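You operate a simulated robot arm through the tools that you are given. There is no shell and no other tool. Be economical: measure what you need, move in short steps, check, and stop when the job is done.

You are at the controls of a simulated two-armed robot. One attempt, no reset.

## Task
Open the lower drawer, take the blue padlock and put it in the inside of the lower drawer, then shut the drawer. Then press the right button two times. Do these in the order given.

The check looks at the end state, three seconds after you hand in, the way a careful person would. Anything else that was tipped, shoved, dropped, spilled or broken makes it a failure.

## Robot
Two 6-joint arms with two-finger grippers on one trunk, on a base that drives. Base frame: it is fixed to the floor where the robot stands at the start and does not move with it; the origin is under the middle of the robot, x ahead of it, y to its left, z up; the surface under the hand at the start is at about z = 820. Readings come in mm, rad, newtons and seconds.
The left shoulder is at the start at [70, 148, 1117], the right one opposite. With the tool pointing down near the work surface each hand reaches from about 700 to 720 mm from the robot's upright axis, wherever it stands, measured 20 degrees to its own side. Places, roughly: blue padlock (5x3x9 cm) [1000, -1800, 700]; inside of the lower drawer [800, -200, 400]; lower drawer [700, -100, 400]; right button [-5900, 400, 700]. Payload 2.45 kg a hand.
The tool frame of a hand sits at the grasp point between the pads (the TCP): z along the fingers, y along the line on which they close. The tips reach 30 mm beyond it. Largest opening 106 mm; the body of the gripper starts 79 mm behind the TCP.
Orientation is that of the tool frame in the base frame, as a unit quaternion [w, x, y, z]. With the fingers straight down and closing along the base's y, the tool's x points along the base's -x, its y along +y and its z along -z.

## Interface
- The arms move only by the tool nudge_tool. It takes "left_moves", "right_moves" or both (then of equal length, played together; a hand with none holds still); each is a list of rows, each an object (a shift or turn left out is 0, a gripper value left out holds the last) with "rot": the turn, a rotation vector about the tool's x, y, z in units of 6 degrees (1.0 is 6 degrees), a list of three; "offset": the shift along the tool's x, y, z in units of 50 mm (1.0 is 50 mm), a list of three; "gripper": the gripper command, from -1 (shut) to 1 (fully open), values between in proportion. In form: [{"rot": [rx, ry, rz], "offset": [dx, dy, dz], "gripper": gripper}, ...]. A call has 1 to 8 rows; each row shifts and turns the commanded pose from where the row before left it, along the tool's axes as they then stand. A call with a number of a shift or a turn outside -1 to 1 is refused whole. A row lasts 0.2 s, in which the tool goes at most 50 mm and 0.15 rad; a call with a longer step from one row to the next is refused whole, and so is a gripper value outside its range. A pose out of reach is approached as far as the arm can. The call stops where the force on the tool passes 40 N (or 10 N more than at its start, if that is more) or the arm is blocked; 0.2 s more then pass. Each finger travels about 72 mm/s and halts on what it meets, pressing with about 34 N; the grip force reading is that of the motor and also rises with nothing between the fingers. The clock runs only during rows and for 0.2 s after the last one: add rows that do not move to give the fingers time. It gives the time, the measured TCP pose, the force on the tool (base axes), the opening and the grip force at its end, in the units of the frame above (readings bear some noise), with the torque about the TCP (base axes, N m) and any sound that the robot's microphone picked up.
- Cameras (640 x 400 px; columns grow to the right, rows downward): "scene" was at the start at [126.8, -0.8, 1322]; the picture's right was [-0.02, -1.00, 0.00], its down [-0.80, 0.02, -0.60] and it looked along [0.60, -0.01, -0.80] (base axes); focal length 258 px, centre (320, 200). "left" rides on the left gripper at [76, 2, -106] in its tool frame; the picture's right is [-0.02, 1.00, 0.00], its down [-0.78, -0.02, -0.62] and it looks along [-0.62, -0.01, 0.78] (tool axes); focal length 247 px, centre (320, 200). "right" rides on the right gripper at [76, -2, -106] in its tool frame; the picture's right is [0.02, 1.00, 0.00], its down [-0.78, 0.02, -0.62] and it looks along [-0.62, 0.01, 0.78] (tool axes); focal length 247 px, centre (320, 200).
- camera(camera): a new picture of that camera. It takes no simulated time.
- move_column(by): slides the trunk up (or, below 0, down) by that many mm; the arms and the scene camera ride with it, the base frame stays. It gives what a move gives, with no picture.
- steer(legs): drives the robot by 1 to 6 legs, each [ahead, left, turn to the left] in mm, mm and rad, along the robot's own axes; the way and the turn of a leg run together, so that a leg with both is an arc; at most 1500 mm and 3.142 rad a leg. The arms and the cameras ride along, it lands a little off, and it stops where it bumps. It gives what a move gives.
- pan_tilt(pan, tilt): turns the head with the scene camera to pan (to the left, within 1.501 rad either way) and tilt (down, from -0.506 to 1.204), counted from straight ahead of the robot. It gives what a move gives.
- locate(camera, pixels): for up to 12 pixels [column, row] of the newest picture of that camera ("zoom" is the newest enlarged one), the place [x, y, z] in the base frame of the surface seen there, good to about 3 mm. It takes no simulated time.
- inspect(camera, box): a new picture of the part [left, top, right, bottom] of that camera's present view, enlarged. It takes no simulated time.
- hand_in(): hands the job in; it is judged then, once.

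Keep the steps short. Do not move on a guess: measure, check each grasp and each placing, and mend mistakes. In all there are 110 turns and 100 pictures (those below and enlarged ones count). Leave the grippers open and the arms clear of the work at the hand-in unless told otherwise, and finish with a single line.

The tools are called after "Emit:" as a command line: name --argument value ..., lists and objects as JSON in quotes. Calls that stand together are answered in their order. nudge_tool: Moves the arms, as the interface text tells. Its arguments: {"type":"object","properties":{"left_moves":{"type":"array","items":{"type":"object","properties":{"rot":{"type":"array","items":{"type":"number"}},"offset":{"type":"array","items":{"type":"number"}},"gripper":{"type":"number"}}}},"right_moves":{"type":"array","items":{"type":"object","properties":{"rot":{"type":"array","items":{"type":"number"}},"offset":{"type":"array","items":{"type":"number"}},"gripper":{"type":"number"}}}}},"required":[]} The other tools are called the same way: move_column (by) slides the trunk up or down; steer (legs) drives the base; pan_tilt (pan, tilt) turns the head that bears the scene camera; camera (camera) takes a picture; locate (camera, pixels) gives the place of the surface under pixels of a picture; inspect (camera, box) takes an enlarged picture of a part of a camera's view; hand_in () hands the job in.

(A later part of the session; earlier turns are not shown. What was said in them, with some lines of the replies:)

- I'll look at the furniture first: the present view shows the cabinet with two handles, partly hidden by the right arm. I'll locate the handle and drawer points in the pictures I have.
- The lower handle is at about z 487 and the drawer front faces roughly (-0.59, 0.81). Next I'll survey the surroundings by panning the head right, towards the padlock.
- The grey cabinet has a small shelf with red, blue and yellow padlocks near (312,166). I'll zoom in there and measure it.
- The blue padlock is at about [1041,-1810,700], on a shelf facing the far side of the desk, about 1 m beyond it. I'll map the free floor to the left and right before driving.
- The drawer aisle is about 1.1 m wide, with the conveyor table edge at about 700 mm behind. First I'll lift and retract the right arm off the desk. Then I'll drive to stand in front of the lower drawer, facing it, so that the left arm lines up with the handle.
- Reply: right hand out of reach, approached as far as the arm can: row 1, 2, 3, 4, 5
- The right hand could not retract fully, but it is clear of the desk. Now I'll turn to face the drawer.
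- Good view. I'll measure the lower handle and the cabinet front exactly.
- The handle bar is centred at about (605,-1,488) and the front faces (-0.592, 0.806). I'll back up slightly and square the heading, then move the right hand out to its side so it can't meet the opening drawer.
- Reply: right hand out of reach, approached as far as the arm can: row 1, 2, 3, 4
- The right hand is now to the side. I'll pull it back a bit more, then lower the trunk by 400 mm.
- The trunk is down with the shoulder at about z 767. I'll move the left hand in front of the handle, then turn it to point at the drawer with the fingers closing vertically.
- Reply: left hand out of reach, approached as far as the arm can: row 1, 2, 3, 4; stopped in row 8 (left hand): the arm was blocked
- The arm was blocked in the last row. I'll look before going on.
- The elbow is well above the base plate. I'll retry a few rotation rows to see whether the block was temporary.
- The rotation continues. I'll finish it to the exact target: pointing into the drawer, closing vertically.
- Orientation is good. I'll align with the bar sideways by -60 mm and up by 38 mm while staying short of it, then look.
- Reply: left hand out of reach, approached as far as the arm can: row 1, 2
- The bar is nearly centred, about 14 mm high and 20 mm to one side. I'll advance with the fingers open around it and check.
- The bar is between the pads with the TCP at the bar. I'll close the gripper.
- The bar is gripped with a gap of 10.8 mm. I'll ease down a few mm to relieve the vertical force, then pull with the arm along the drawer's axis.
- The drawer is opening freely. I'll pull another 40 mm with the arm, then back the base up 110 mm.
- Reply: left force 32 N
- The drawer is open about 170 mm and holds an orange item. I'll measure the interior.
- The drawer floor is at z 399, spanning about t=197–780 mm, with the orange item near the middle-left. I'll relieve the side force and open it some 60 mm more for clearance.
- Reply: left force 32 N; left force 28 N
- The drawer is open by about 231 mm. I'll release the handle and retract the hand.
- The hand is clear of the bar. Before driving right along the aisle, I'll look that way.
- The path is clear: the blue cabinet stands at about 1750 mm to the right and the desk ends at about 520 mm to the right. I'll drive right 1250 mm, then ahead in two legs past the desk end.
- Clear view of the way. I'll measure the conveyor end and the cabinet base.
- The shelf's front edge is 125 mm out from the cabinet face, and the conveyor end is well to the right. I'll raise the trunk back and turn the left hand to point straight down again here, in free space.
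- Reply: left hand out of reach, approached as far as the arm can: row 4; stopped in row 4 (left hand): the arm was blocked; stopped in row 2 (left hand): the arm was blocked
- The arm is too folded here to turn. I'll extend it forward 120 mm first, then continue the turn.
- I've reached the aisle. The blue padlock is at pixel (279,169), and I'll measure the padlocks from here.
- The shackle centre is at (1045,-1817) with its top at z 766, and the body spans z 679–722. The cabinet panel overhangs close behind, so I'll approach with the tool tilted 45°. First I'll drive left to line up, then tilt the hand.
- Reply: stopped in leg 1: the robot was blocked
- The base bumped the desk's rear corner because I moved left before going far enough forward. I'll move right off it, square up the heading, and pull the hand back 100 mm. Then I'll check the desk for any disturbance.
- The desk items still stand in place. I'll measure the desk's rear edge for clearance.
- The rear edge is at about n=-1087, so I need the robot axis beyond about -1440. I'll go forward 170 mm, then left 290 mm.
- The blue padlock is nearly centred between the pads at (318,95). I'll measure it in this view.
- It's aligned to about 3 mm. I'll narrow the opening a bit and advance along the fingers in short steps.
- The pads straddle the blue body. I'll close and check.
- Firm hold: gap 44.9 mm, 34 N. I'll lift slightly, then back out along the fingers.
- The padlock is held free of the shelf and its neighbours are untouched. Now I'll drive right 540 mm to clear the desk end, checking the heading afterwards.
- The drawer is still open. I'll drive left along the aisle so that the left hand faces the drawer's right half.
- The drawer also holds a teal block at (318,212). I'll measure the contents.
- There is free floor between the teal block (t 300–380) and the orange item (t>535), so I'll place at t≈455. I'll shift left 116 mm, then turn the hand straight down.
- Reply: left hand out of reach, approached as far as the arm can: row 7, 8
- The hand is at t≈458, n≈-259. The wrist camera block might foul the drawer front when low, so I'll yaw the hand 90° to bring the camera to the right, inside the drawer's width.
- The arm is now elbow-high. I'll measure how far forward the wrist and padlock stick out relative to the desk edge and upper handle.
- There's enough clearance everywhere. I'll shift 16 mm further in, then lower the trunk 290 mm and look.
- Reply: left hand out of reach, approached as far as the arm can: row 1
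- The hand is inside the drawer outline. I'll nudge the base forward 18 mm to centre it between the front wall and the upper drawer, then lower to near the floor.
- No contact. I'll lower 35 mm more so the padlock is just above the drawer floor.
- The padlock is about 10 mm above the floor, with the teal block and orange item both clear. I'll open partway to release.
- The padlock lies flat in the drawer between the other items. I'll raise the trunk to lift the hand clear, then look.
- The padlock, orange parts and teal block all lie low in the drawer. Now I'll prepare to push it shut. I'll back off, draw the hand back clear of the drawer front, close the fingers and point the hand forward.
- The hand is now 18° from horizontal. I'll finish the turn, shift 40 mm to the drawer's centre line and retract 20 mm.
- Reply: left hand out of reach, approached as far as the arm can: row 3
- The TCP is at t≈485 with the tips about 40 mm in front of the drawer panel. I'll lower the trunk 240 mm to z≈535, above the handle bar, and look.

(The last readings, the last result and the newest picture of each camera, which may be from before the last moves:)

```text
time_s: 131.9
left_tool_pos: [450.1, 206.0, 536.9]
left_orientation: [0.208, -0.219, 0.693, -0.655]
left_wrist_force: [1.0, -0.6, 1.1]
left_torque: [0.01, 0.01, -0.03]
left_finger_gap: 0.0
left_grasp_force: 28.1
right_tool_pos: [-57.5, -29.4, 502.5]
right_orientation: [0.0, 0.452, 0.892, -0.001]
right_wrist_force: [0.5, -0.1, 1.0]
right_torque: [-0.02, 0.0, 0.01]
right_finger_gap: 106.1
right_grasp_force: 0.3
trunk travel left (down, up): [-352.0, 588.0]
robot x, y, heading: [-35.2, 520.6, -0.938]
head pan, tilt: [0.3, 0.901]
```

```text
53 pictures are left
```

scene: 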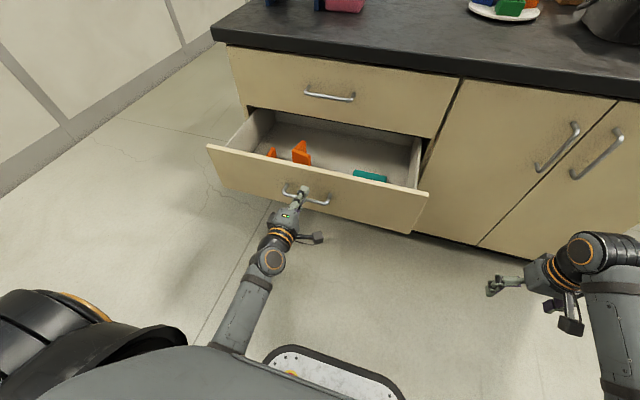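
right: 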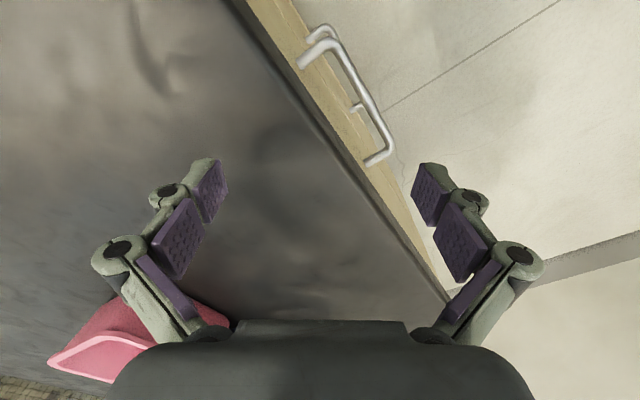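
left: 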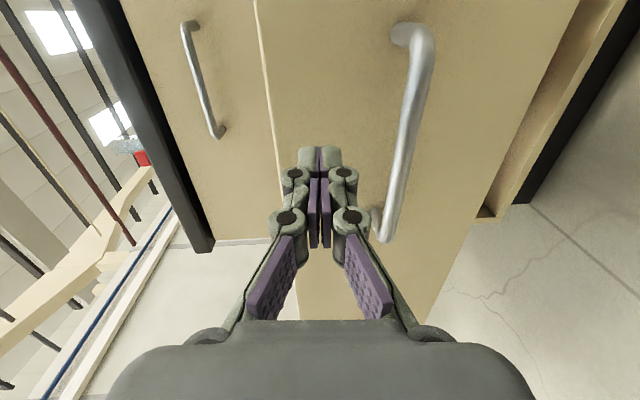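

The fingertips face the panel just above the handle. I'll make contact gently and push with slow arm steps.

Emit:
nudge_tool --left_moves '[{"offset": [0, 0, 0.3], "gripper": -1}, {"offset": [0, 0, 0.25], "gripper": -1}, {"offset": [0, 0, 0.25], "gripper": -1}, {"offset": [0, 0, 0.25], "gripper": -1}, {"offset": [0, 0, 0.3], "gripper": -1}, {"offset": [0, 0, 0.3], "gripper": -1}, {"offset": [0, 0, 0.3], "gripper": -1}, {"offset": [0, 0, 0.3], "gripper": -1}]'

Emit:
nudge_tool --left_moves '[{"offset": [0, 0, 0.3], "gripper": -1}, {"offset": [0, 0, 0.3], "gripper": -1}, {"offset": [0, 0, 0.3], "gripper": -1}, {"offset": [0, 0, 0.3], "gripper": -1}, {"gripper": -1}]'

Emit:
camera --camera "scene"

```text
time_s: 133.7
left_tool_pos: [512.9, 113.4, 529.4]
left_orientation: [0.207, -0.22, 0.693, -0.655]
left_wrist_force: [-1.0, 0.4, -0.3]
left_torque: [-0.01, 0.02, 0.02]
left_finger_gap: 0.1
left_grasp_force: 29.0
right_tool_pos: [-56.2, -28.4, 501.5]
right_orientation: [0.0, 0.451, 0.893, -0.001]
right_wrist_force: [0.7, -0.4, 0.1]
right_torque: [-0.04, 0.01, 0.0]
right_finger_gap: 106.0
right_grasp_force: 0.1
trunk travel left (down, up): [-352.0, 588.0]
robot x, y, heading: [-34.6, 518.7, -0.934]
head pan, tilt: [0.3, 0.901]
```

```text
time_s: 134.9
left_tool_pos: [540.8, 75.2, 528.6]
left_orientation: [0.207, -0.219, 0.693, -0.655]
left_wrist_force: [-0.6, 0.4, 0.2]
left_torque: [-0.01, 0.02, -0.03]
left_finger_gap: 0.1
left_grasp_force: 28.4
left hand out of reach, approached as far as the arm can: row 3, 4
right_tool_pos: [-57.0, -28.4, 501.3]
right_orientation: [0.0, 0.452, 0.892, 0.0]
right_wrist_force: [-0.1, 0.3, 1.4]
right_torque: [0.01, 0.03, 0.03]
right_finger_gap: 106.0
right_grasp_force: 0.1
trunk travel left (down, up): [-352.0, 588.0]
robot x, y, heading: [-35.6, 516.5, -0.937]
head pan, tilt: [0.3, 0.901]
```

```text
52 pictures are left
```

scene: 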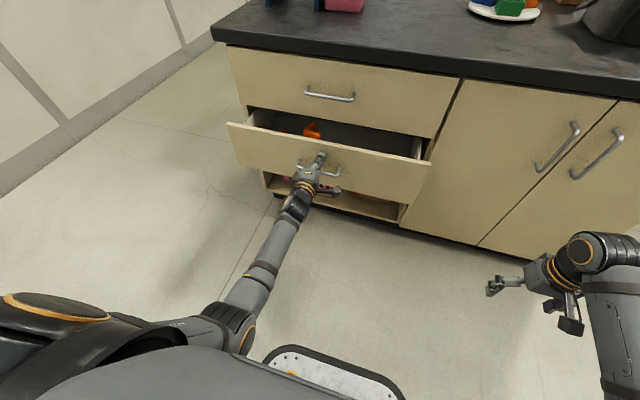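

The drawer slides in easily, with about 110 mm left. I'll push the rest by driving forward in short legs.

Emit:
steer --legs '[[50, 0, 0], [45, 0, 0]]'

Emit:
inspect --camera "scene" --box '[220, 50, 460, 200]'

```text
time_s: 136.3
left_tool_pos: [597.2, -0.9, 528.0]
left_orientation: [0.207, -0.219, 0.694, -0.654]
left_wrist_force: [1.1, -0.5, 0.4]
left_torque: [0.01, 0.01, 0.0]
left_finger_gap: 0.0
left_grasp_force: 28.3
right_tool_pos: [-0.3, -105.7, 501.6]
right_orientation: [-0.002, 0.452, 0.892, 0.0]
right_wrist_force: [0.5, 0.5, -0.5]
right_torque: [0.01, 0.05, 0.0]
right_finger_gap: 106.0
right_grasp_force: 0.1
trunk travel left (down, up): [-352.0, 588.0]
robot x, y, heading: [20.2, 445.3, -0.935]
head pan, tilt: [0.3, 0.901]
```

```text
2.67 times, centred on (340, 125) of scene
```

zoom: 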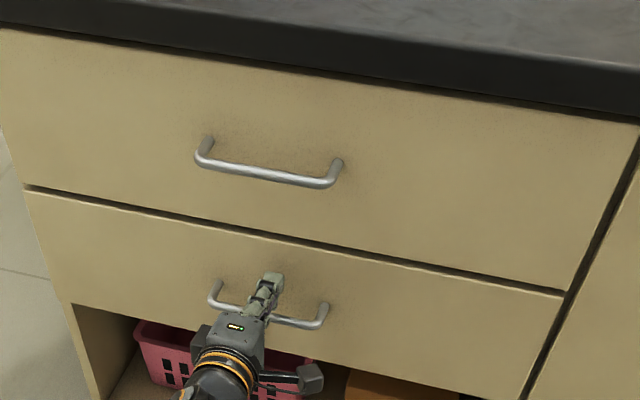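

About 15 mm is left. I'll drive 10 mm more, then finish with fine arm steps until I feel the stop.

Emit:
steer --legs '[[12, 0, 0]]'

Emit:
nudge_tool --left_moves '[{"offset": [0, 0, 0.1], "gripper": -1}, {"offset": [0, 0, 0.1], "gripper": -1}, {"offset": [0, 0, 0.1], "gripper": -1}, {"gripper": -1}]'

Emit:
inspect --camera "scene" --box '[220, 50, 460, 200]'

```text
time_s: 137.1
left_tool_pos: [604.8, -9.3, 526.3]
left_orientation: [0.207, -0.219, 0.694, -0.654]
left_wrist_force: [0.1, 0.1, -0.7]
left_torque: [-0.03, -0.03, 0.02]
left_finger_gap: 0.1
left_grasp_force: 29.2
right_tool_pos: [6.3, -114.0, 501.2]
right_orientation: [0.0, 0.452, 0.892, 0.0]
right_wrist_force: [0.4, 0.3, -0.2]
right_torque: [-0.01, 0.02, 0.03]
right_finger_gap: 105.9
right_grasp_force: 0.1
trunk travel left (down, up): [-352.0, 588.0]
robot x, y, heading: [27.2, 434.4, -0.933]
head pan, tilt: [0.3, 0.901]
```

```text
time_s: 137.8
left_tool_pos: [607.7, -14.4, 527.1]
left_orientation: [0.206, -0.219, 0.693, -0.655]
left_wrist_force: [-14.7, 17.9, 7.5]
left_torque: [-0.19, -0.27, 0.15]
left_finger_gap: 0.1
left_grasp_force: 28.4
right_tool_pos: [5.8, -113.4, 503.0]
right_orientation: [0.002, 0.452, 0.892, 0.0]
right_wrist_force: [-0.1, -0.1, 0.0]
right_torque: [-0.01, 0.01, -0.01]
right_finger_gap: 105.9
right_grasp_force: 0.1
trunk travel left (down, up): [-352.0, 588.0]
robot x, y, heading: [30.5, 439.0, -0.936]
head pan, tilt: [0.3, 0.901]
stopped in row 3 (left hand): the force on the tool passed its limit at 50 N (the readings are from after the stop); the commanded pose is now the measured one
```

```text
2.67 times, centred on (340, 125) of scene
```

zoom: 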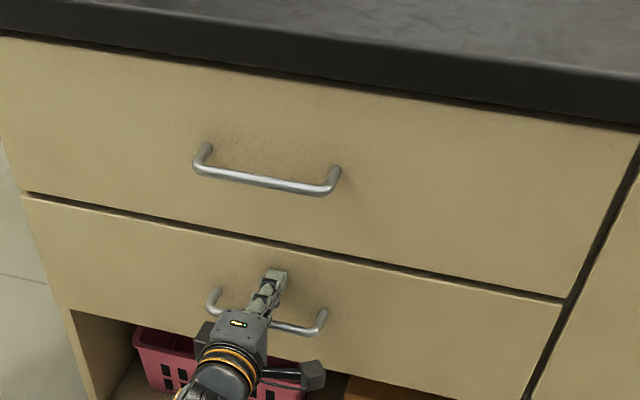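

The drawer hit its stop at the flush position, so it's shut. I'll back off 100 mm and check it.

Emit:
steer --legs '[[-105, 0, 0]]'

Emit:
move_column --by 352

Emit:
camera --camera "scene"

```text
time_s: 138.9
left_tool_pos: [545.3, 67.1, 524.5]
left_orientation: [0.205, -0.219, 0.694, -0.654]
left_wrist_force: [0.2, 0.5, -0.4]
left_torque: [0.02, 0.02, -0.01]
left_finger_gap: 0.0
left_grasp_force: 28.6
right_tool_pos: [-57.6, -29.6, 501.6]
right_orientation: [0.0, 0.452, 0.892, -0.001]
right_wrist_force: [-0.5, 0.2, 0.4]
right_torque: [-0.02, -0.03, 0.02]
right_finger_gap: 105.9
right_grasp_force: 0.0
trunk travel left (down, up): [-352.0, 588.0]
robot x, y, heading: [-34.3, 522.3, -0.937]
head pan, tilt: [0.3, 0.901]
```

```text
time_s: 142.3
left_tool_pos: [545.0, 67.2, 876.0]
left_orientation: [0.204, -0.22, 0.695, -0.654]
left_wrist_force: [0.0, -0.3, 0.5]
left_torque: [0.0, -0.01, -0.03]
left_finger_gap: 0.0
left_grasp_force: 29.0
right_tool_pos: [-56.0, -31.0, 853.9]
right_orientation: [-0.001, 0.453, 0.891, 0.0]
right_wrist_force: [0.0, -0.8, 0.0]
right_torque: [0.0, -0.03, 0.02]
right_finger_gap: 105.9
right_grasp_force: 0.1
trunk travel left (down, up): [-704.0, 236.0]
robot x, y, heading: [-33.9, 521.9, -0.938]
head pan, tilt: [0.3, 0.901]
```

```text
49 pictures are left
```

scene: 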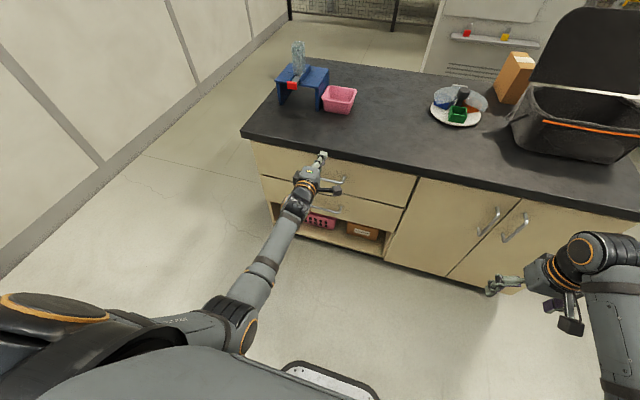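

The drawer is closed flush. Now to the button: I'll drive right 1400 mm out of the aisle, lower the trunk to its normal height, and look around towards the button (behind and right).

Emit:
steer --legs '[[0, -700, 0], [0, -700, 0]]'

Emit:
move_column --by -114

Emit:
pan_tilt --pan -1.4 --tilt 0.3

Emit:
camera --camera "scene"

```text
time_s: 149.6
left_tool_pos: [-574.2, -764.2, 875.4]
left_orientation: [0.21, -0.223, 0.693, -0.653]
left_wrist_force: [-0.3, -0.5, -0.1]
left_torque: [0.0, 0.0, 0.01]
left_finger_gap: 0.0
left_grasp_force: 28.7
right_tool_pos: [-1175.7, -868.9, 854.7]
right_orientation: [0.0, 0.447, 0.894, 0.0]
right_wrist_force: [0.3, -0.3, 1.1]
right_torque: [0.01, 0.01, 0.0]
right_finger_gap: 105.9
right_grasp_force: 0.1
trunk travel left (down, up): [-704.0, 236.0]
robot x, y, heading: [-1160.5, -322.5, -0.924]
head pan, tilt: [0.3, 0.901]
```

```text
time_s: 151.1
left_tool_pos: [-575.0, -763.8, 762.0]
left_orientation: [0.208, -0.223, 0.694, -0.652]
left_wrist_force: [-0.1, 0.5, -0.1]
left_torque: [0.03, -0.02, 0.0]
left_finger_gap: 0.0
left_grasp_force: 28.5
right_tool_pos: [-1177.1, -867.4, 740.7]
right_orientation: [-0.001, 0.446, 0.895, -0.001]
right_wrist_force: [0.1, 0.3, -0.4]
right_torque: [-0.02, -0.01, -0.03]
right_finger_gap: 105.8
right_grasp_force: 0.1
trunk travel left (down, up): [-590.0, 350.0]
robot x, y, heading: [-1155.1, -317.0, -0.923]
head pan, tilt: [0.3, 0.901]
```

```text
time_s: 152.8
left_tool_pos: [-574.5, -763.7, 761.8]
left_orientation: [0.208, -0.224, 0.693, -0.652]
left_wrist_force: [-0.5, 1.0, -0.6]
left_torque: [0.0, -0.04, -0.02]
left_finger_gap: 0.1
left_grasp_force: 28.4
right_tool_pos: [-1175.6, -869.1, 738.7]
right_orientation: [0.0, 0.446, 0.895, -0.001]
right_wrist_force: [-0.3, -0.4, -0.4]
right_torque: [0.0, 0.03, 0.0]
right_finger_gap: 105.9
right_grasp_force: 0.1
trunk travel left (down, up): [-590.0, 350.0]
robot x, y, heading: [-1159.5, -319.8, -0.925]
head pan, tilt: [-1.4, 0.3]
```

```text
48 pictures are left
```

scene: 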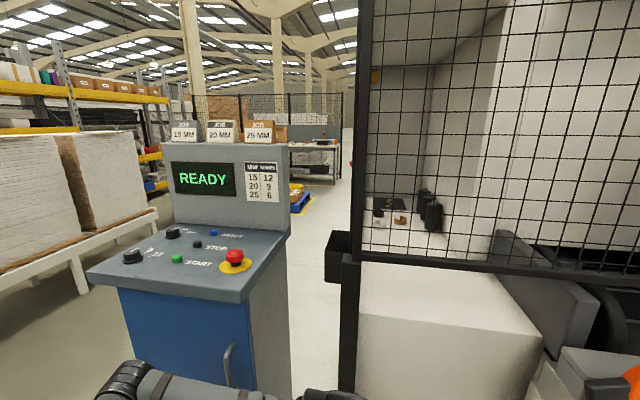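

There's a console at the right but it isn't at the button's given place (about [-5900,400,700]). I'll retract the left hand, drive forward past the console, turn right and look down the hall.

Emit:
nudge_tool --left_moves '[{"offset": [0, 0, -0.8], "gripper": -1}, {"offset": [0, 0, -0.8], "gripper": -1}, {"offset": [0, 0, -0.8], "gripper": -1}, {"offset": [0, 0, -0.8], "gripper": -1}, {"gripper": -1}]'

Emit:
steer --legs '[[1350, 0, -0.01], [0, 0, -1.571]]'

Emit:
pan_tilt --pan -0.5 --tilt 0.3

Emit:
camera --camera "scene"

```text
time_s: 154.0
left_tool_pos: [-662.0, -636.5, 770.1]
left_orientation: [0.208, -0.223, 0.694, -0.652]
left_wrist_force: [0.5, 0.6, 0.7]
left_torque: [0.0, -0.03, -0.01]
left_finger_gap: 0.0
left_grasp_force: 29.1
left hand out of reach, approached as far as the arm can: row 1
right_tool_pos: [-1175.8, -868.7, 739.8]
right_orientation: [0.0, 0.446, 0.895, 0.0]
right_wrist_force: [-1.2, -1.0, 0.6]
right_torque: [0.0, 0.02, 0.0]
right_finger_gap: 106.1
right_grasp_force: 0.2
trunk travel left (down, up): [-590.0, 350.0]
robot x, y, heading: [-1159.4, -319.5, -0.921]
head pan, tilt: [-1.4, 0.3]
```

```text
time_s: 164.6
left_tool_pos: [-683.1, -1892.0, 772.5]
left_orientation: [-0.318, 0.337, 0.646, -0.606]
left_wrist_force: [0.4, 0.5, -0.5]
left_torque: [-0.01, -0.02, 0.02]
left_finger_gap: 0.0
left_grasp_force: 28.5
right_tool_pos: [-906.5, -1375.2, 739.1]
right_orientation: [-0.001, 0.95, 0.311, 0.0]
right_wrist_force: [0.0, 0.7, -0.7]
right_torque: [-0.02, 0.04, -0.03]
right_finger_gap: 106.1
right_grasp_force: 0.0
trunk travel left (down, up): [-590.0, 350.0]
robot x, y, heading: [-357.8, -1401.8, -2.514]
head pan, tilt: [-1.4, 0.3]
```

```text
time_s: 165.8
left_tool_pos: [-681.8, -1892.9, 771.0]
left_orientation: [-0.318, 0.337, 0.646, -0.607]
left_wrist_force: [0.2, 1.1, 0.0]
left_torque: [-0.01, 0.01, -0.01]
left_finger_gap: 0.1
left_grasp_force: 28.5
right_tool_pos: [-906.1, -1374.4, 740.2]
right_orientation: [0.0, 0.951, 0.31, 0.0]
right_wrist_force: [-0.8, 0.4, 1.7]
right_torque: [0.01, 0.0, -0.01]
right_finger_gap: 106.2
right_grasp_force: 0.0
trunk travel left (down, up): [-590.0, 350.0]
robot x, y, heading: [-356.1, -1400.2, -2.512]
head pan, tilt: [-0.499, 0.3]
```

```text
47 pictures are left
```

scene: 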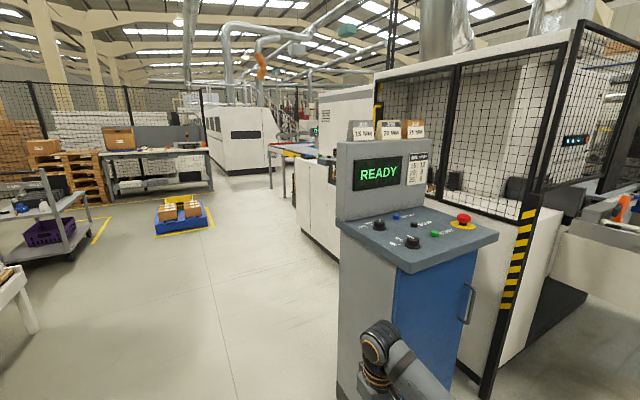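

Open floor lies ahead. I'll measure the obstacles on the way.

Emit:
locate --camera "scene" --pixels '[[185, 225], [300, 230], [283, 190], [235, 170], [150, 195], [330, 260], [270, 150], [180, 190], [320, 170], [75, 255], [215, 225], [215, 140]]'

Emit:
inspect --camera "scene" --box '[140, 80, 380, 230]'

```text
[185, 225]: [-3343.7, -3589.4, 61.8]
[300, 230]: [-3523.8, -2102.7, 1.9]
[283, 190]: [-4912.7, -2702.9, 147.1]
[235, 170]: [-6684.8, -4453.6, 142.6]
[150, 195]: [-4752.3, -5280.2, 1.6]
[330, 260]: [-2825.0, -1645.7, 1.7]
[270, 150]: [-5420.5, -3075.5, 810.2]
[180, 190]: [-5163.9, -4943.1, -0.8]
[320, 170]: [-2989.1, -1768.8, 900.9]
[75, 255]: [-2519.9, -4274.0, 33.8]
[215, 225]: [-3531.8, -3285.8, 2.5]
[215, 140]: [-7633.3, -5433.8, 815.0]
```

```text
2.67 times, centred on (260, 155) of scene
```

zoom: 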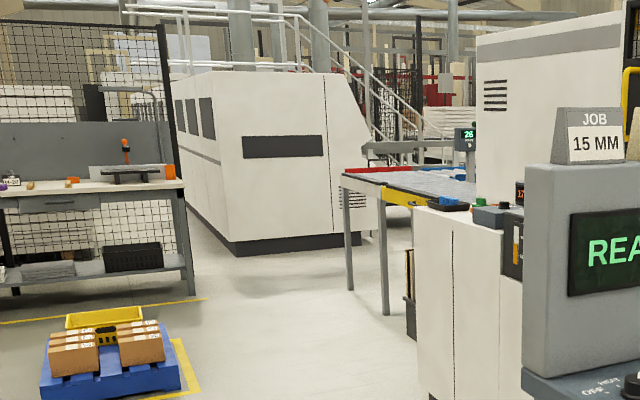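

There's a cream machine face along n≈350 and a gap past it. I'll drive ahead 2.5 m along the open floor and look right, towards the button.

Emit:
steer --legs '[[1300, 0, 0.004], [1200, 0, 0]]'

Emit:
pan_tilt --pan -1.2 --tilt 0.25

Emit:
camera --camera "scene"

```text
time_s: 178.1
left_tool_pos: [-2748.5, -3344.1, 770.8]
left_orientation: [-0.327, 0.348, 0.64, -0.602]
left_wrist_force: [-0.5, -0.4, -0.7]
left_torque: [0.0, 0.0, 0.0]
left_finger_gap: 0.0
left_grasp_force: 28.5
right_tool_pos: [-2957.3, -2819.9, 739.1]
right_orientation: [-0.001, 0.955, 0.296, 0.0]
right_wrist_force: [-0.4, -0.2, -0.4]
right_torque: [0.01, -0.01, 0.02]
right_finger_gap: 106.1
right_grasp_force: 0.0
trunk travel left (down, up): [-590.0, 350.0]
robot x, y, heading: [-2410.1, -2857.5, -2.536]
head pan, tilt: [-0.499, 0.3]
```

```text
time_s: 179.1
left_tool_pos: [-2748.4, -3344.0, 772.0]
left_orientation: [-0.328, 0.347, 0.641, -0.601]
left_wrist_force: [0.4, 0.6, -0.4]
left_torque: [0.0, -0.01, 0.01]
left_finger_gap: 0.1
left_grasp_force: 28.7
right_tool_pos: [-2957.9, -2819.8, 739.8]
right_orientation: [0.0, 0.955, 0.296, -0.001]
right_wrist_force: [0.5, -0.6, -0.3]
right_torque: [0.0, 0.0, -0.01]
right_finger_gap: 106.0
right_grasp_force: 0.0
trunk travel left (down, up): [-590.0, 350.0]
robot x, y, heading: [-2406.1, -2859.5, -2.543]
head pan, tilt: [-1.201, 0.25]
```

```text
45 pictures are left
```

scene: 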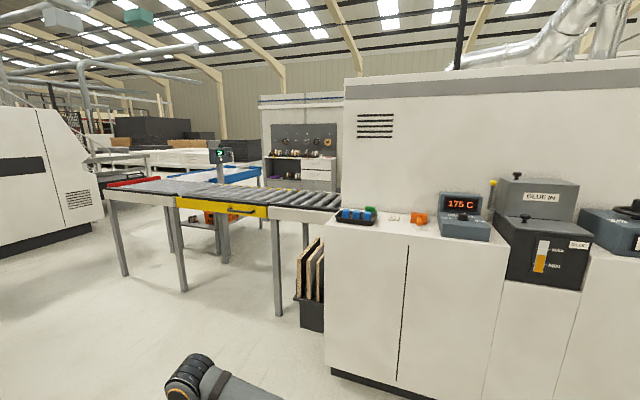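

Emit:
locate --camera "scene" --pixels '[[285, 170], [320, 170], [300, 130], [105, 195], [125, 272], [278, 310], [220, 155], [240, 210], [330, 200], [90, 215], [180, 160], [220, 250]]'

Emit:
inspect --camera "scene" --box '[60, 80, 380, 280]'

```text
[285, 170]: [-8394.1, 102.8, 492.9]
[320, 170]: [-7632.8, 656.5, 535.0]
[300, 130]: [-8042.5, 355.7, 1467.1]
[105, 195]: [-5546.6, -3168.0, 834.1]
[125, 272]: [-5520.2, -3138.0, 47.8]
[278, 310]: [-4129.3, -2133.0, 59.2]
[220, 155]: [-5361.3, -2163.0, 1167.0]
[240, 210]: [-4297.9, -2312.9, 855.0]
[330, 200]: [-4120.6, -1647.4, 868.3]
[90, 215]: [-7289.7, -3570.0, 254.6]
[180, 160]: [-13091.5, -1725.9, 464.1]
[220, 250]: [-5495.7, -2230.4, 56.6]
```

```text
2.00 times, centred on (220, 180) of scene
```

zoom: 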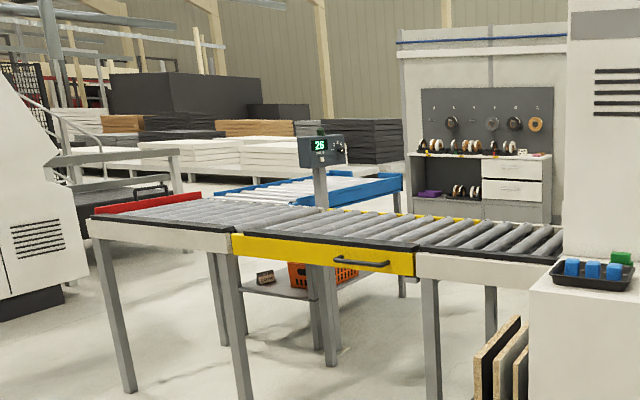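

The way to the button is around the far end of the roller table (t≈-6350), before the big white machine (t≈-8000). I'll shift right to pass between the pallet and the machine face, then drive ahead, checking.

Emit:
steer --legs '[[0, -690, 0.033]]'

Emit:
pan_tilt --pan 0.0 --tilt 0.4

Emit:
camera --camera "scene"

```text
time_s: 182.9
left_tool_pos: [-3130.1, -2796.4, 771.8]
left_orientation: [-0.316, 0.336, 0.647, -0.607]
left_wrist_force: [0.2, 0.1, 0.4]
left_torque: [0.0, 0.04, 0.03]
left_finger_gap: 0.0
left_grasp_force: 28.6
right_tool_pos: [-3358.6, -2279.7, 740.7]
right_orientation: [0.0, 0.95, 0.313, 0.0]
right_wrist_force: [0.0, -0.5, -0.5]
right_torque: [-0.01, 0.01, 0.0]
right_finger_gap: 105.7
right_grasp_force: 0.1
trunk travel left (down, up): [-590.0, 350.0]
robot x, y, heading: [-2806.7, -2301.3, -2.501]
head pan, tilt: [-1.201, 0.25]
```

```text
time_s: 184.3
left_tool_pos: [-3130.3, -2794.9, 772.0]
left_orientation: [-0.317, 0.335, 0.646, -0.608]
left_wrist_force: [-1.3, -0.2, 0.2]
left_torque: [-0.02, 0.04, 0.0]
left_finger_gap: 0.0
left_grasp_force: 28.3
right_tool_pos: [-3356.3, -2279.4, 739.2]
right_orientation: [-0.001, 0.95, 0.313, -0.001]
right_wrist_force: [0.9, 0.9, -0.7]
right_torque: [0.03, 0.01, -0.02]
right_finger_gap: 105.7
right_grasp_force: 0.0
trunk travel left (down, up): [-590.0, 350.0]
robot x, y, heading: [-2812.3, -2300.8, -2.501]
head pan, tilt: [0.0, 0.4]
```

```text
43 pictures are left
```

scene: 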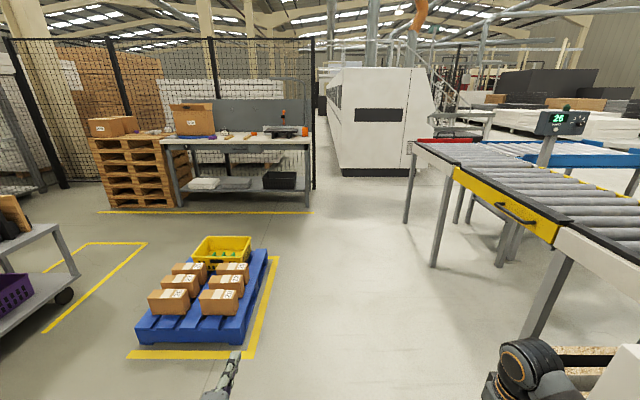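

Emit:
locate --camera "scene" --pixels '[[245, 335], [266, 255], [433, 265], [408, 222], [380, 175], [310, 205], [410, 175], [530, 330], [470, 180], [540, 180]]'

```text
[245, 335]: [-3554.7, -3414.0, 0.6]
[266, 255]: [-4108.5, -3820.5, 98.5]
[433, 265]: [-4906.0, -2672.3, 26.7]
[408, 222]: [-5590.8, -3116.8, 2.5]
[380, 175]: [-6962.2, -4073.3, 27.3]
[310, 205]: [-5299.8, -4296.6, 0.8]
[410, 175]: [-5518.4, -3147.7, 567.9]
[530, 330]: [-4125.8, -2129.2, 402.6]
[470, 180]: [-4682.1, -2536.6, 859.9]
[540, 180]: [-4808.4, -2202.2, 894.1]
```

The corridor is clear. I'll drive ahead 1 m, then diagonally between the bench and the table, then past the table end.

Emit:
steer --legs '[[1000, 0, -0.007], [1450, -330, 0]]'

Emit:
pan_tilt --pan -0.8 --tilt 0.4

Emit:
camera --camera "scene"

```text
time_s: 196.5
left_tool_pos: [-5325.7, -3957.5, 771.3]
left_orientation: [-0.324, 0.341, 0.643, -0.604]
left_wrist_force: [0.0, 0.3, 0.5]
left_torque: [0.03, 0.0, 0.01]
left_finger_gap: 0.0
left_grasp_force: 28.8
right_tool_pos: [-5541.5, -3437.3, 739.8]
right_orientation: [0.0, 0.953, 0.303, -0.001]
right_wrist_force: [0.2, 0.6, -0.3]
right_torque: [0.0, -0.02, 0.01]
right_finger_gap: 106.0
right_grasp_force: 0.1
trunk travel left (down, up): [-590.0, 350.0]
robot x, y, heading: [-4994.3, -3472.3, -2.522]
head pan, tilt: [0.0, 0.4]
```

```text
time_s: 197.6
left_tool_pos: [-5325.6, -3957.3, 772.0]
left_orientation: [-0.323, 0.342, 0.643, -0.604]
left_wrist_force: [-0.5, 0.0, 0.2]
left_torque: [0.0, 0.03, 0.03]
left_finger_gap: 0.2
left_grasp_force: 28.7
right_tool_pos: [-5542.4, -3436.0, 740.7]
right_orientation: [-0.001, 0.953, 0.303, -0.001]
right_wrist_force: [-0.7, 0.0, 0.9]
right_torque: [0.02, 0.0, -0.02]
right_finger_gap: 105.9
right_grasp_force: 0.1
trunk travel left (down, up): [-590.0, 350.0]
robot x, y, heading: [-4989.8, -3468.7, -2.524]
head pan, tilt: [-0.799, 0.4]
```

```text
42 pictures are left
```

scene: 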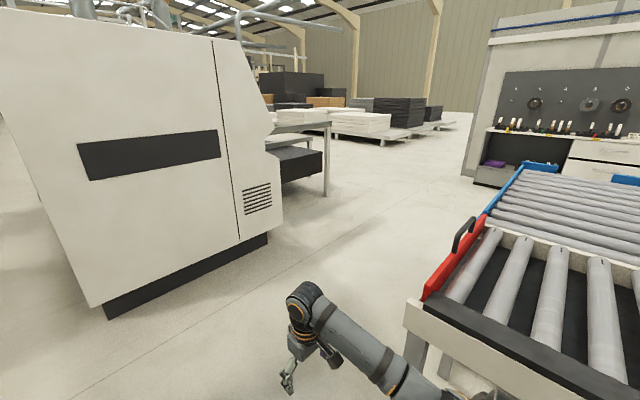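

Emit:
locate --camera "scene" --pixels '[[267, 240], [328, 192], [425, 298], [408, 310], [525, 165], [475, 180], [500, 215], [285, 200], [400, 130], [440, 250]]'

```text
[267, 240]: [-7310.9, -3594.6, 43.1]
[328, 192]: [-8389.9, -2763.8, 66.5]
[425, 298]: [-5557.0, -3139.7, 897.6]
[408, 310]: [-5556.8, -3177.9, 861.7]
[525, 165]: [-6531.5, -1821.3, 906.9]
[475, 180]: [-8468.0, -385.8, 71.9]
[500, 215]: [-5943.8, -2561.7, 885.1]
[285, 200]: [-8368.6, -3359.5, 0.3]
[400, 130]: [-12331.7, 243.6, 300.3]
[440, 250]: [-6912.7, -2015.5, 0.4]
```

I'll go ahead about 1.1 m to the middle of the corridor, turn right, then drive in and look.

Emit:
steer --legs '[[1080, 0, 0], [0, 0, -1.555], [1450, 0, 0], [1300, 0, 0]]'

Emit:
pan_tilt --pan -0.9 --tilt 0.4

Emit:
camera --camera "scene"

```text
time_s: 220.0
left_tool_pos: [-7843.6, -1381.8, 771.7]
left_orientation: [-0.661, 0.702, 0.194, -0.181]
left_wrist_force: [-0.3, 0.3, -0.3]
left_torque: [0.0, -0.02, 0.0]
left_finger_gap: 0.0
left_grasp_force: 28.5
right_tool_pos: [-7310.2, -1193.9, 739.5]
right_orientation: [-0.001, 0.875, -0.484, 0.001]
right_wrist_force: [0.4, -0.5, 0.3]
right_torque: [0.03, -0.03, -0.01]
right_finger_gap: 106.4
right_grasp_force: 0.0
trunk travel left (down, up): [-590.0, 350.0]
robot x, y, heading: [-7374.3, -1738.8, 2.13]
head pan, tilt: [-0.799, 0.4]
```

```text
time_s: 220.7
left_tool_pos: [-7843.0, -1381.8, 770.6]
left_orientation: [-0.661, 0.702, 0.194, -0.181]
left_wrist_force: [0.0, -0.3, 1.1]
left_torque: [0.0, 0.01, 0.04]
left_finger_gap: 0.1
left_grasp_force: 28.6
right_tool_pos: [-7311.6, -1193.5, 739.9]
right_orientation: [-0.001, 0.875, -0.484, 0.001]
right_wrist_force: [1.3, 0.9, -0.3]
right_torque: [-0.03, 0.01, -0.01]
right_finger_gap: 106.0
right_grasp_force: 0.1
trunk travel left (down, up): [-590.0, 350.0]
robot x, y, heading: [-7372.9, -1737.1, 2.129]
head pan, tilt: [-0.901, 0.4]
```

```text
41 pictures are left
```

scene: 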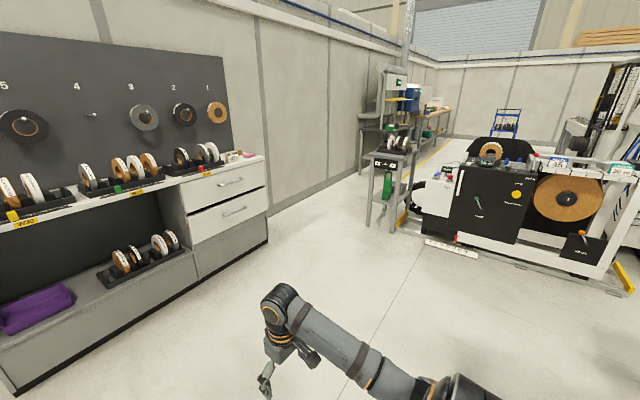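

The button's expected spot projects to about (389,157), at the stand with a small panel. I'll zoom in.

Emit:
inspect --camera "scene" --box '[340, 100, 452, 240]'

Emit:
locate --camera "scene" --pixels '[[378, 162], [392, 164], [385, 162], [372, 220], [400, 225], [395, 185], [430, 240], [265, 240], [370, 125], [400, 100]]'

```text
2.86 times, centred on (396, 170) of scene
```

zoom: 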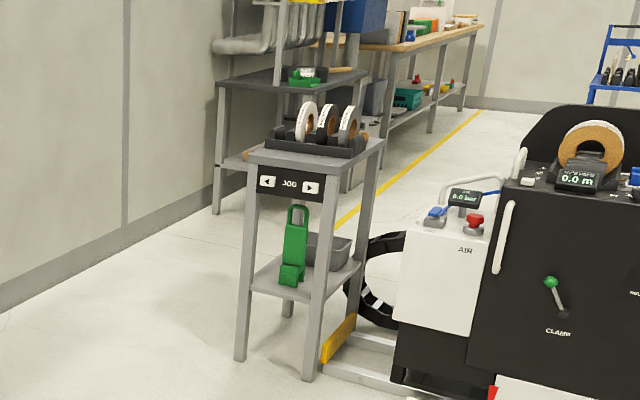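

```text
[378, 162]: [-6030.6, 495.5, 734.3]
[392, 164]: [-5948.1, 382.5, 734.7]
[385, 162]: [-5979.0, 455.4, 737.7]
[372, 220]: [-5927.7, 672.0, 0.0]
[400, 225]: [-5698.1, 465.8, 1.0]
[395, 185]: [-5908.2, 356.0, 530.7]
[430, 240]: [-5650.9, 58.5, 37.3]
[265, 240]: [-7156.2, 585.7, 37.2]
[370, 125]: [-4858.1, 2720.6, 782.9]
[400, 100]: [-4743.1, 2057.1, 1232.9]
```

It's a "◀ JOG ▶" panel: the right button ▶ is near [-5948,382,735] and faces us. I'll measure it and the nearby machine more exactly.

Emit:
locate --camera "zoom" --pixels '[[267, 181], [311, 188], [290, 184], [262, 160], [320, 175], [330, 370], [400, 370], [440, 270], [480, 230], [310, 375], [340, 340], [450, 330]]'

Emit:
locate --camera "scene" --pixels '[[450, 248], [600, 285], [500, 200], [430, 200], [620, 295], [265, 235], [220, 270]]'

```text
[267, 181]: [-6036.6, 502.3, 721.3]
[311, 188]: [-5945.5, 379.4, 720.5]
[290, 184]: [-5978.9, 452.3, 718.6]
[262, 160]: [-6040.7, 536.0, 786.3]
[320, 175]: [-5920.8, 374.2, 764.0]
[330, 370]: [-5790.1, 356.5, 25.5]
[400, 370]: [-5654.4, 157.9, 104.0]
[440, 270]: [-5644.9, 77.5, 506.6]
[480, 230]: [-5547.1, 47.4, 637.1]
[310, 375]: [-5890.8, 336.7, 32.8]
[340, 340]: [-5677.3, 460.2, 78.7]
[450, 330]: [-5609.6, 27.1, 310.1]
```

```text
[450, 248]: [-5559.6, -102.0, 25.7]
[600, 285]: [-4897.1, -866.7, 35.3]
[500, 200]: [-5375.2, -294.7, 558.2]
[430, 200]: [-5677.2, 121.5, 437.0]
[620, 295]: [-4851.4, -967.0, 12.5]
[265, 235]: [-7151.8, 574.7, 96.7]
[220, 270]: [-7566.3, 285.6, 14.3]
```

I'll turn to face the panel, shift left to line the left hand up with the right button (n≈3826), then drive ahead, stopping short.

Emit:
steer --legs '[[0, 0, -1.496], [0, 650, 0], [1400, 0, 0]]'

Emit:
pan_tilt --pan 0.15 --tilt 0.6

Emit:
camera --camera "scene"

```text
time_s: 234.5
left_tool_pos: [-6417.0, 165.5, 772.0]
left_orientation: [-0.617, 0.657, -0.314, 0.297]
left_wrist_force: [0.8, 0.8, -0.5]
left_torque: [-0.05, -0.02, 0.04]
left_finger_gap: 0.0
left_grasp_force: 29.1
right_tool_pos: [-6158.4, -334.8, 739.5]
right_orientation: [0.0, -0.342, 0.94, 0.0]
right_wrist_force: [-0.7, 0.3, 0.6]
right_torque: [-0.01, -0.02, 0.0]
right_finger_gap: 106.1
right_grasp_force: 0.2
trunk travel left (down, up): [-590.0, 350.0]
robot x, y, heading: [-6710.7, -345.6, 0.699]
head pan, tilt: [-0.901, 0.4]
```

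```text
time_s: 235.8
left_tool_pos: [-6418.1, 166.2, 771.8]
left_orientation: [-0.617, 0.657, -0.315, 0.297]
left_wrist_force: [0.3, 0.3, -0.1]
left_torque: [-0.01, 0.01, -0.02]
left_finger_gap: 0.2
left_grasp_force: 28.2
right_tool_pos: [-6158.1, -334.2, 739.8]
right_orientation: [0.0, -0.343, 0.94, 0.0]
right_wrist_force: [0.4, -0.6, 1.1]
right_torque: [0.01, -0.02, 0.0]
right_finger_gap: 106.0
right_grasp_force: 0.0
trunk travel left (down, up): [-590.0, 350.0]
robot x, y, heading: [-6706.4, -348.9, 0.699]
head pan, tilt: [0.15, 0.6]
```

```text
39 pictures are left
```

scene: 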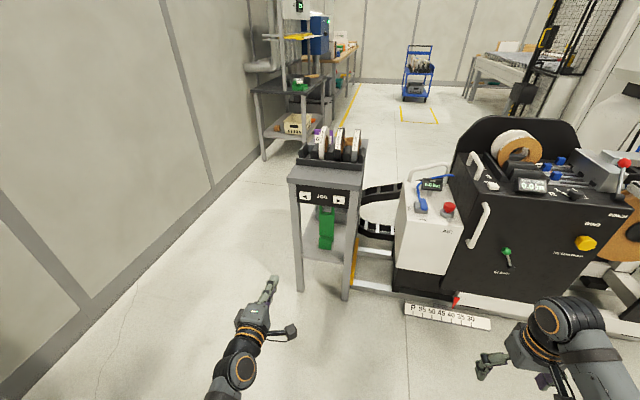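

The panel is straight ahead. I'll zoom in and measure the ▶ button at (339,200).

Emit:
inspect --camera "scene" --box '[272, 160, 400, 240]'

```text
5.00 times, centred on (336, 200) of scene
```

zoom: 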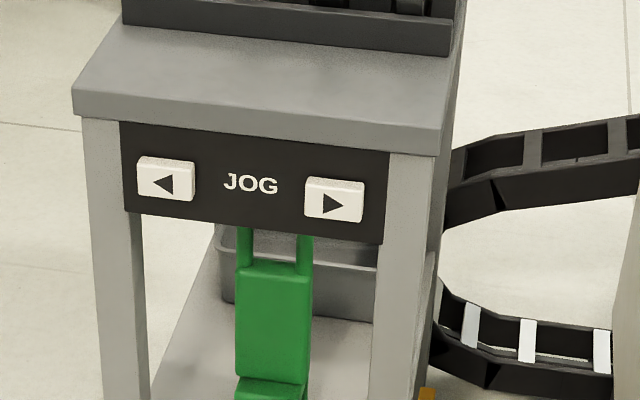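

Emit:
locate --camera "zoom" --pixels '[[332, 203], [310, 198], [355, 210], [332, 192], [333, 214], [165, 183], [250, 205], [372, 220], [150, 100], [400, 130], [430, 150]]'

```text
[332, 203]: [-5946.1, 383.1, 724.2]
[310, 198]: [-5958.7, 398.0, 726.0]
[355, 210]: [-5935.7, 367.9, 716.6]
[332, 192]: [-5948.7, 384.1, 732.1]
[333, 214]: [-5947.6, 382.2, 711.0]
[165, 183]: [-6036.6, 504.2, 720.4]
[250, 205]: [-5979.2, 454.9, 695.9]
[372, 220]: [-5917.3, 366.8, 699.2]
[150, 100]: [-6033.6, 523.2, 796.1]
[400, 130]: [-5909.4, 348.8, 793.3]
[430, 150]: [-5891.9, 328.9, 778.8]
```

The ▶ button centre is at (-5947,383,722). I'll turn -0.066 to square up, shift right about 69 mm, advance 400 mm, and lower the trunk 48 mm.

Emit:
steer --legs '[[0, 0, -0.066], [0, -69, 0], [390, 0, 0]]'

Emit:
move_column --by -48

Emit:
camera --camera "left"

```text
time_s: 239.3
left_tool_pos: [-6022.6, 324.7, 769.3]
left_orientation: [-0.605, 0.646, -0.339, 0.319]
left_wrist_force: [1.0, -0.4, -1.3]
left_torque: [-0.03, -0.02, 0.02]
left_finger_gap: 0.1
left_grasp_force: 28.6
right_tool_pos: [-5798.9, -193.4, 740.7]
right_orientation: [0.0, -0.308, 0.951, -0.001]
right_wrist_force: [0.2, 0.2, -0.1]
right_torque: [0.01, 0.01, 0.02]
right_finger_gap: 106.0
right_grasp_force: 0.0
trunk travel left (down, up): [-590.0, 350.0]
robot x, y, heading: [-6346.6, -172.6, 0.63]
head pan, tilt: [0.15, 0.6]
```

```text
time_s: 240.2
left_tool_pos: [-6021.4, 324.4, 723.2]
left_orientation: [-0.606, 0.646, -0.338, 0.318]
left_wrist_force: [0.9, 1.3, 0.0]
left_torque: [0.01, -0.06, 0.01]
left_finger_gap: 0.3
left_grasp_force: 28.7
right_tool_pos: [-5798.7, -194.6, 692.3]
right_orientation: [0.0, -0.308, 0.951, 0.0]
right_wrist_force: [-0.5, 1.2, 0.4]
right_torque: [0.0, 0.02, 0.02]
right_finger_gap: 106.0
right_grasp_force: 0.2
trunk travel left (down, up): [-542.0, 398.0]
robot x, y, heading: [-6347.9, -167.5, 0.629]
head pan, tilt: [0.15, 0.6]
```

```text
37 pictures are left
```

left: 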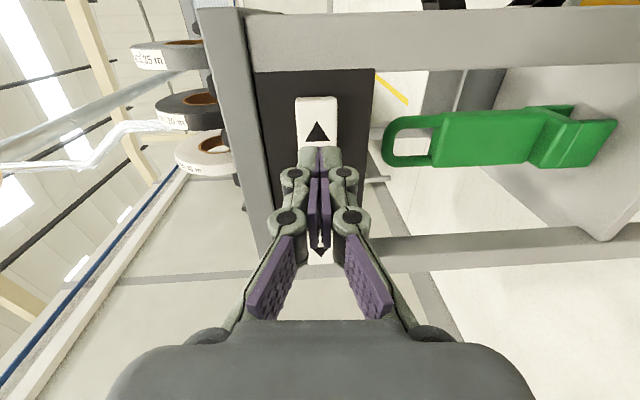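

The fingertips are aligned: a point straight ahead of the tips is at (320,121), the centre of the ▶ button. The gap is 64 mm. I'll advance 52 mm, then creep.

Emit:
nudge_tool --left_moves '[{"offset": [0, 0, 0.4], "gripper": -1}, {"offset": [0, 0, 0.4], "gripper": -1}, {"offset": [0, 0, 0.24], "gripper": -1}, {"gripper": -1}]'

Emit:
camera --camera "left"

```text
time_s: 241.2
left_tool_pos: [-5977.6, 354.1, 720.5]
left_orientation: [-0.607, 0.645, -0.338, 0.319]
left_wrist_force: [-0.2, 0.5, -0.8]
left_torque: [0.02, 0.02, 0.0]
left_finger_gap: 0.0
left_grasp_force: 28.2
right_tool_pos: [-5798.9, -194.2, 692.2]
right_orientation: [0.0, -0.309, 0.951, 0.0]
right_wrist_force: [-1.1, 0.2, 0.7]
right_torque: [-0.01, -0.03, -0.02]
right_finger_gap: 106.0
right_grasp_force: 0.0
trunk travel left (down, up): [-542.0, 398.0]
robot x, y, heading: [-6349.0, -165.4, 0.627]
head pan, tilt: [0.15, 0.6]
```

```text
36 pictures are left
```

left: 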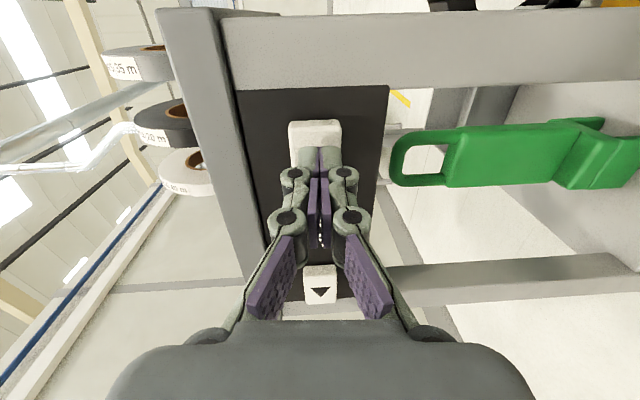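

The gap is about 11 mm. I'll creep in with 3–4 mm rows, watching for force and sound.

Emit:
nudge_tool --left_moves '[{"offset": [0, 0, 0.08], "gripper": -1}, {"offset": [0, 0, 0.08], "gripper": -1}, {"offset": [0, 0, 0.06], "gripper": -1}, {"offset": [0, 0, 0.04], "gripper": -1}]'

```text
time_s: 242.2
left_tool_pos: [-5967.7, 361.2, 719.5]
left_orientation: [-0.606, 0.645, -0.339, 0.319]
left_wrist_force: [-0.1, -0.7, -0.5]
left_torque: [0.01, 0.0, 0.02]
left_finger_gap: 0.0
left_grasp_force: 28.8
right_tool_pos: [-5798.6, -194.4, 691.8]
right_orientation: [0.001, -0.309, 0.951, 0.0]
right_wrist_force: [0.3, 0.3, -0.3]
right_torque: [-0.03, 0.01, 0.05]
right_finger_gap: 106.0
right_grasp_force: 0.1
trunk travel left (down, up): [-542.0, 398.0]
robot x, y, heading: [-6350.9, -169.2, 0.633]
head pan, tilt: [0.15, 0.6]
```

Emit:
nudge_tool --left_moves '[{"offset": [0, 0, 0.04], "gripper": -1}, {"offset": [0, 0, 0.04], "gripper": -1}, {"offset": [0, 0, 0.04], "gripper": -1}]'

```text
time_s: 243.0
left_tool_pos: [-5963.9, 363.3, 719.8]
left_orientation: [-0.606, 0.646, -0.338, 0.319]
left_wrist_force: [-3.6, -1.0, -0.9]
left_torque: [0.01, -0.02, 0.04]
left_finger_gap: 0.1
left_grasp_force: 28.5
right_tool_pos: [-5798.9, -193.1, 691.5]
right_orientation: [0.0, -0.308, 0.951, -0.001]
right_wrist_force: [-0.3, -0.1, -0.7]
right_torque: [0.0, -0.02, 0.01]
right_finger_gap: 106.1
right_grasp_force: 0.1
trunk travel left (down, up): [-542.0, 398.0]
robot x, y, heading: [-6346.7, -163.5, 0.628]
head pan, tilt: [0.15, 0.6]
heard: click
```

A click was heard, so that's press one. I'll retract 20 mm to release fully.

Emit:
nudge_tool --left_moves '[{"offset": [0, 0, -0.2], "gripper": -1}, {"offset": [0, 0, -0.2], "gripper": -1}, {"gripper": -1}, {"gripper": -1}]'

Emit:
camera --camera "left"

```text
time_s: 244.0
left_tool_pos: [-5981.5, 352.2, 720.7]
left_orientation: [-0.606, 0.646, -0.338, 0.319]
left_wrist_force: [0.5, -0.4, 0.3]
left_torque: [0.02, -0.02, -0.03]
left_finger_gap: 0.0
left_grasp_force: 28.5
right_tool_pos: [-5799.7, -193.6, 691.7]
right_orientation: [0.001, -0.308, 0.951, -0.001]
right_wrist_force: [-0.4, 1.1, 0.8]
right_torque: [0.03, -0.02, 0.0]
right_finger_gap: 105.9
right_grasp_force: 0.0
trunk travel left (down, up): [-542.0, 398.0]
robot x, y, heading: [-6348.4, -166.9, 0.629]
head pan, tilt: [0.15, 0.6]
```

```text
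35 pictures are left
```

left: 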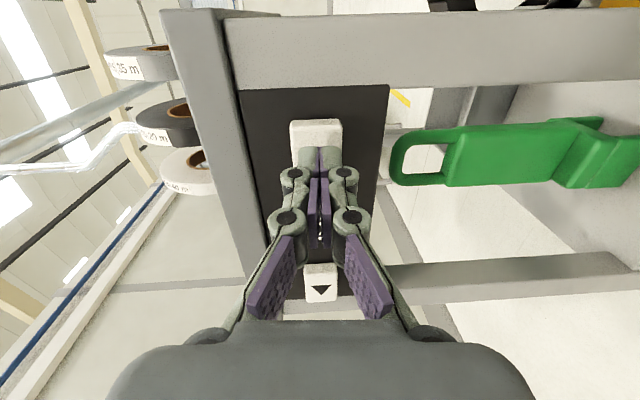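

The fingers are clear of the button. Now for press two: advance 15 mm, then creep to the same depth.

Emit:
nudge_tool --left_moves '[{"offset": [0, 0, 0.14], "gripper": -1}, {"offset": [0, 0, 0.14], "gripper": -1}, {"offset": [0, 0, 0.04], "gripper": -1}, {"offset": [0, 0, 0.04], "gripper": -1}, {"offset": [0, 0, 0.04], "gripper": -1}]'

```text
time_s: 245.2
left_tool_pos: [-5964.4, 363.4, 718.6]
left_orientation: [-0.606, 0.645, -0.339, 0.319]
left_wrist_force: [-2.2, -1.7, -0.1]
left_torque: [-0.06, 0.0, 0.04]
left_finger_gap: 0.2
left_grasp_force: 29.0
right_tool_pos: [-5799.0, -194.1, 693.2]
right_orientation: [0.0, -0.308, 0.951, -0.002]
right_wrist_force: [0.9, -0.2, -0.1]
right_torque: [-0.02, 0.03, 0.03]
right_finger_gap: 106.0
right_grasp_force: 0.1
trunk travel left (down, up): [-542.0, 398.0]
robot x, y, heading: [-6349.0, -166.7, 0.63]
head pan, tilt: [0.15, 0.6]
heard: click
```

That's the second click. I'll retract the hand, back the base away and open the gripper.

Emit:
nudge_tool --left_moves '[{"offset": [0, 0, -0.4], "gripper": -1}, {"offset": [0, 0, -0.4], "gripper": -1}, {"offset": [0, 0, -0.4], "gripper": -1}, {"gripper": -1}]'

Emit:
steer --legs '[[-200, 0, 0]]'

Emit:
nudge_tool --left_moves '[{"gripper": 1}, {"gripper": 1}, {"gripper": 1}, {"gripper": 1}, {}]'

Emit:
camera --camera "scene"

```text
time_s: 246.2
left_tool_pos: [-6012.8, 331.6, 721.3]
left_orientation: [-0.605, 0.646, -0.339, 0.319]
left_wrist_force: [-0.2, -0.5, -0.1]
left_torque: [-0.01, 0.01, 0.0]
left_finger_gap: 0.0
left_grasp_force: 28.2
right_tool_pos: [-5798.8, -195.4, 692.6]
right_orientation: [0.0, -0.308, 0.951, -0.001]
right_wrist_force: [-1.0, 0.3, 0.0]
right_torque: [-0.03, 0.01, -0.01]
right_finger_gap: 106.0
right_grasp_force: 0.1
trunk travel left (down, up): [-542.0, 398.0]
robot x, y, heading: [-6349.7, -165.1, 0.632]
head pan, tilt: [0.15, 0.6]
```

```text
time_s: 247.8
left_tool_pos: [-6172.9, 212.3, 723.4]
left_orientation: [-0.606, 0.645, -0.338, 0.32]
left_wrist_force: [0.1, 0.4, 0.3]
left_torque: [0.0, 0.02, 0.02]
left_finger_gap: 0.0
left_grasp_force: 28.5
right_tool_pos: [-5959.9, -312.5, 691.7]
right_orientation: [0.001, -0.308, 0.951, 0.0]
right_wrist_force: [-0.5, -0.1, -0.5]
right_torque: [0.0, -0.02, -0.02]
right_finger_gap: 106.2
right_grasp_force: 0.0
trunk travel left (down, up): [-542.0, 398.0]
robot x, y, heading: [-6511.4, -281.1, 0.629]
head pan, tilt: [0.15, 0.6]
```

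```text
time_s: 249.0
left_tool_pos: [-6171.4, 212.4, 721.9]
left_orientation: [-0.606, 0.645, -0.338, 0.319]
left_wrist_force: [0.4, -0.4, -0.4]
left_torque: [0.02, -0.02, -0.02]
left_finger_gap: 106.1
left_grasp_force: 0.1
right_tool_pos: [-5959.1, -312.4, 692.9]
right_orientation: [0.0, -0.307, 0.952, -0.001]
right_wrist_force: [-0.4, 0.6, 0.4]
right_torque: [0.0, 0.03, -0.03]
right_finger_gap: 106.0
right_grasp_force: 0.0
trunk travel left (down, up): [-542.0, 398.0]
robot x, y, heading: [-6505.8, -287.9, 0.629]
head pan, tilt: [0.15, 0.6]
```

```text
34 pictures are left
```

scene: 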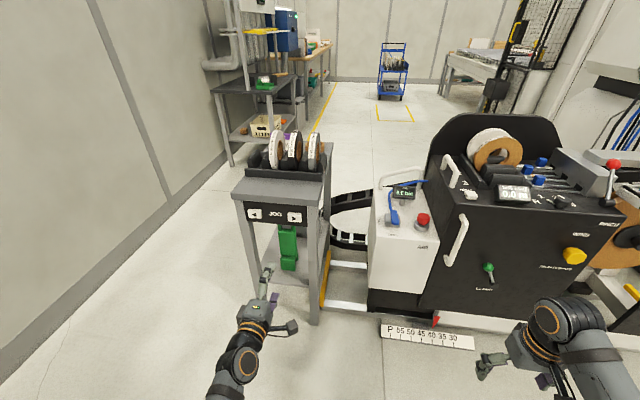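

The drawer is shut with the padlock inside, and the right button clicked twice. The stand is undisturbed, both grippers are open and the arms are clear, so I'm handing in.

Emit:
hand_in

```text
The job is handed in.
```

The blue padlock is in the lower drawer, the drawer is shut, and the right JOG button was pressed twice (two clicks heard); on the way the base bumped the desk's rear corner once, with nothing on the desk visibly moved.
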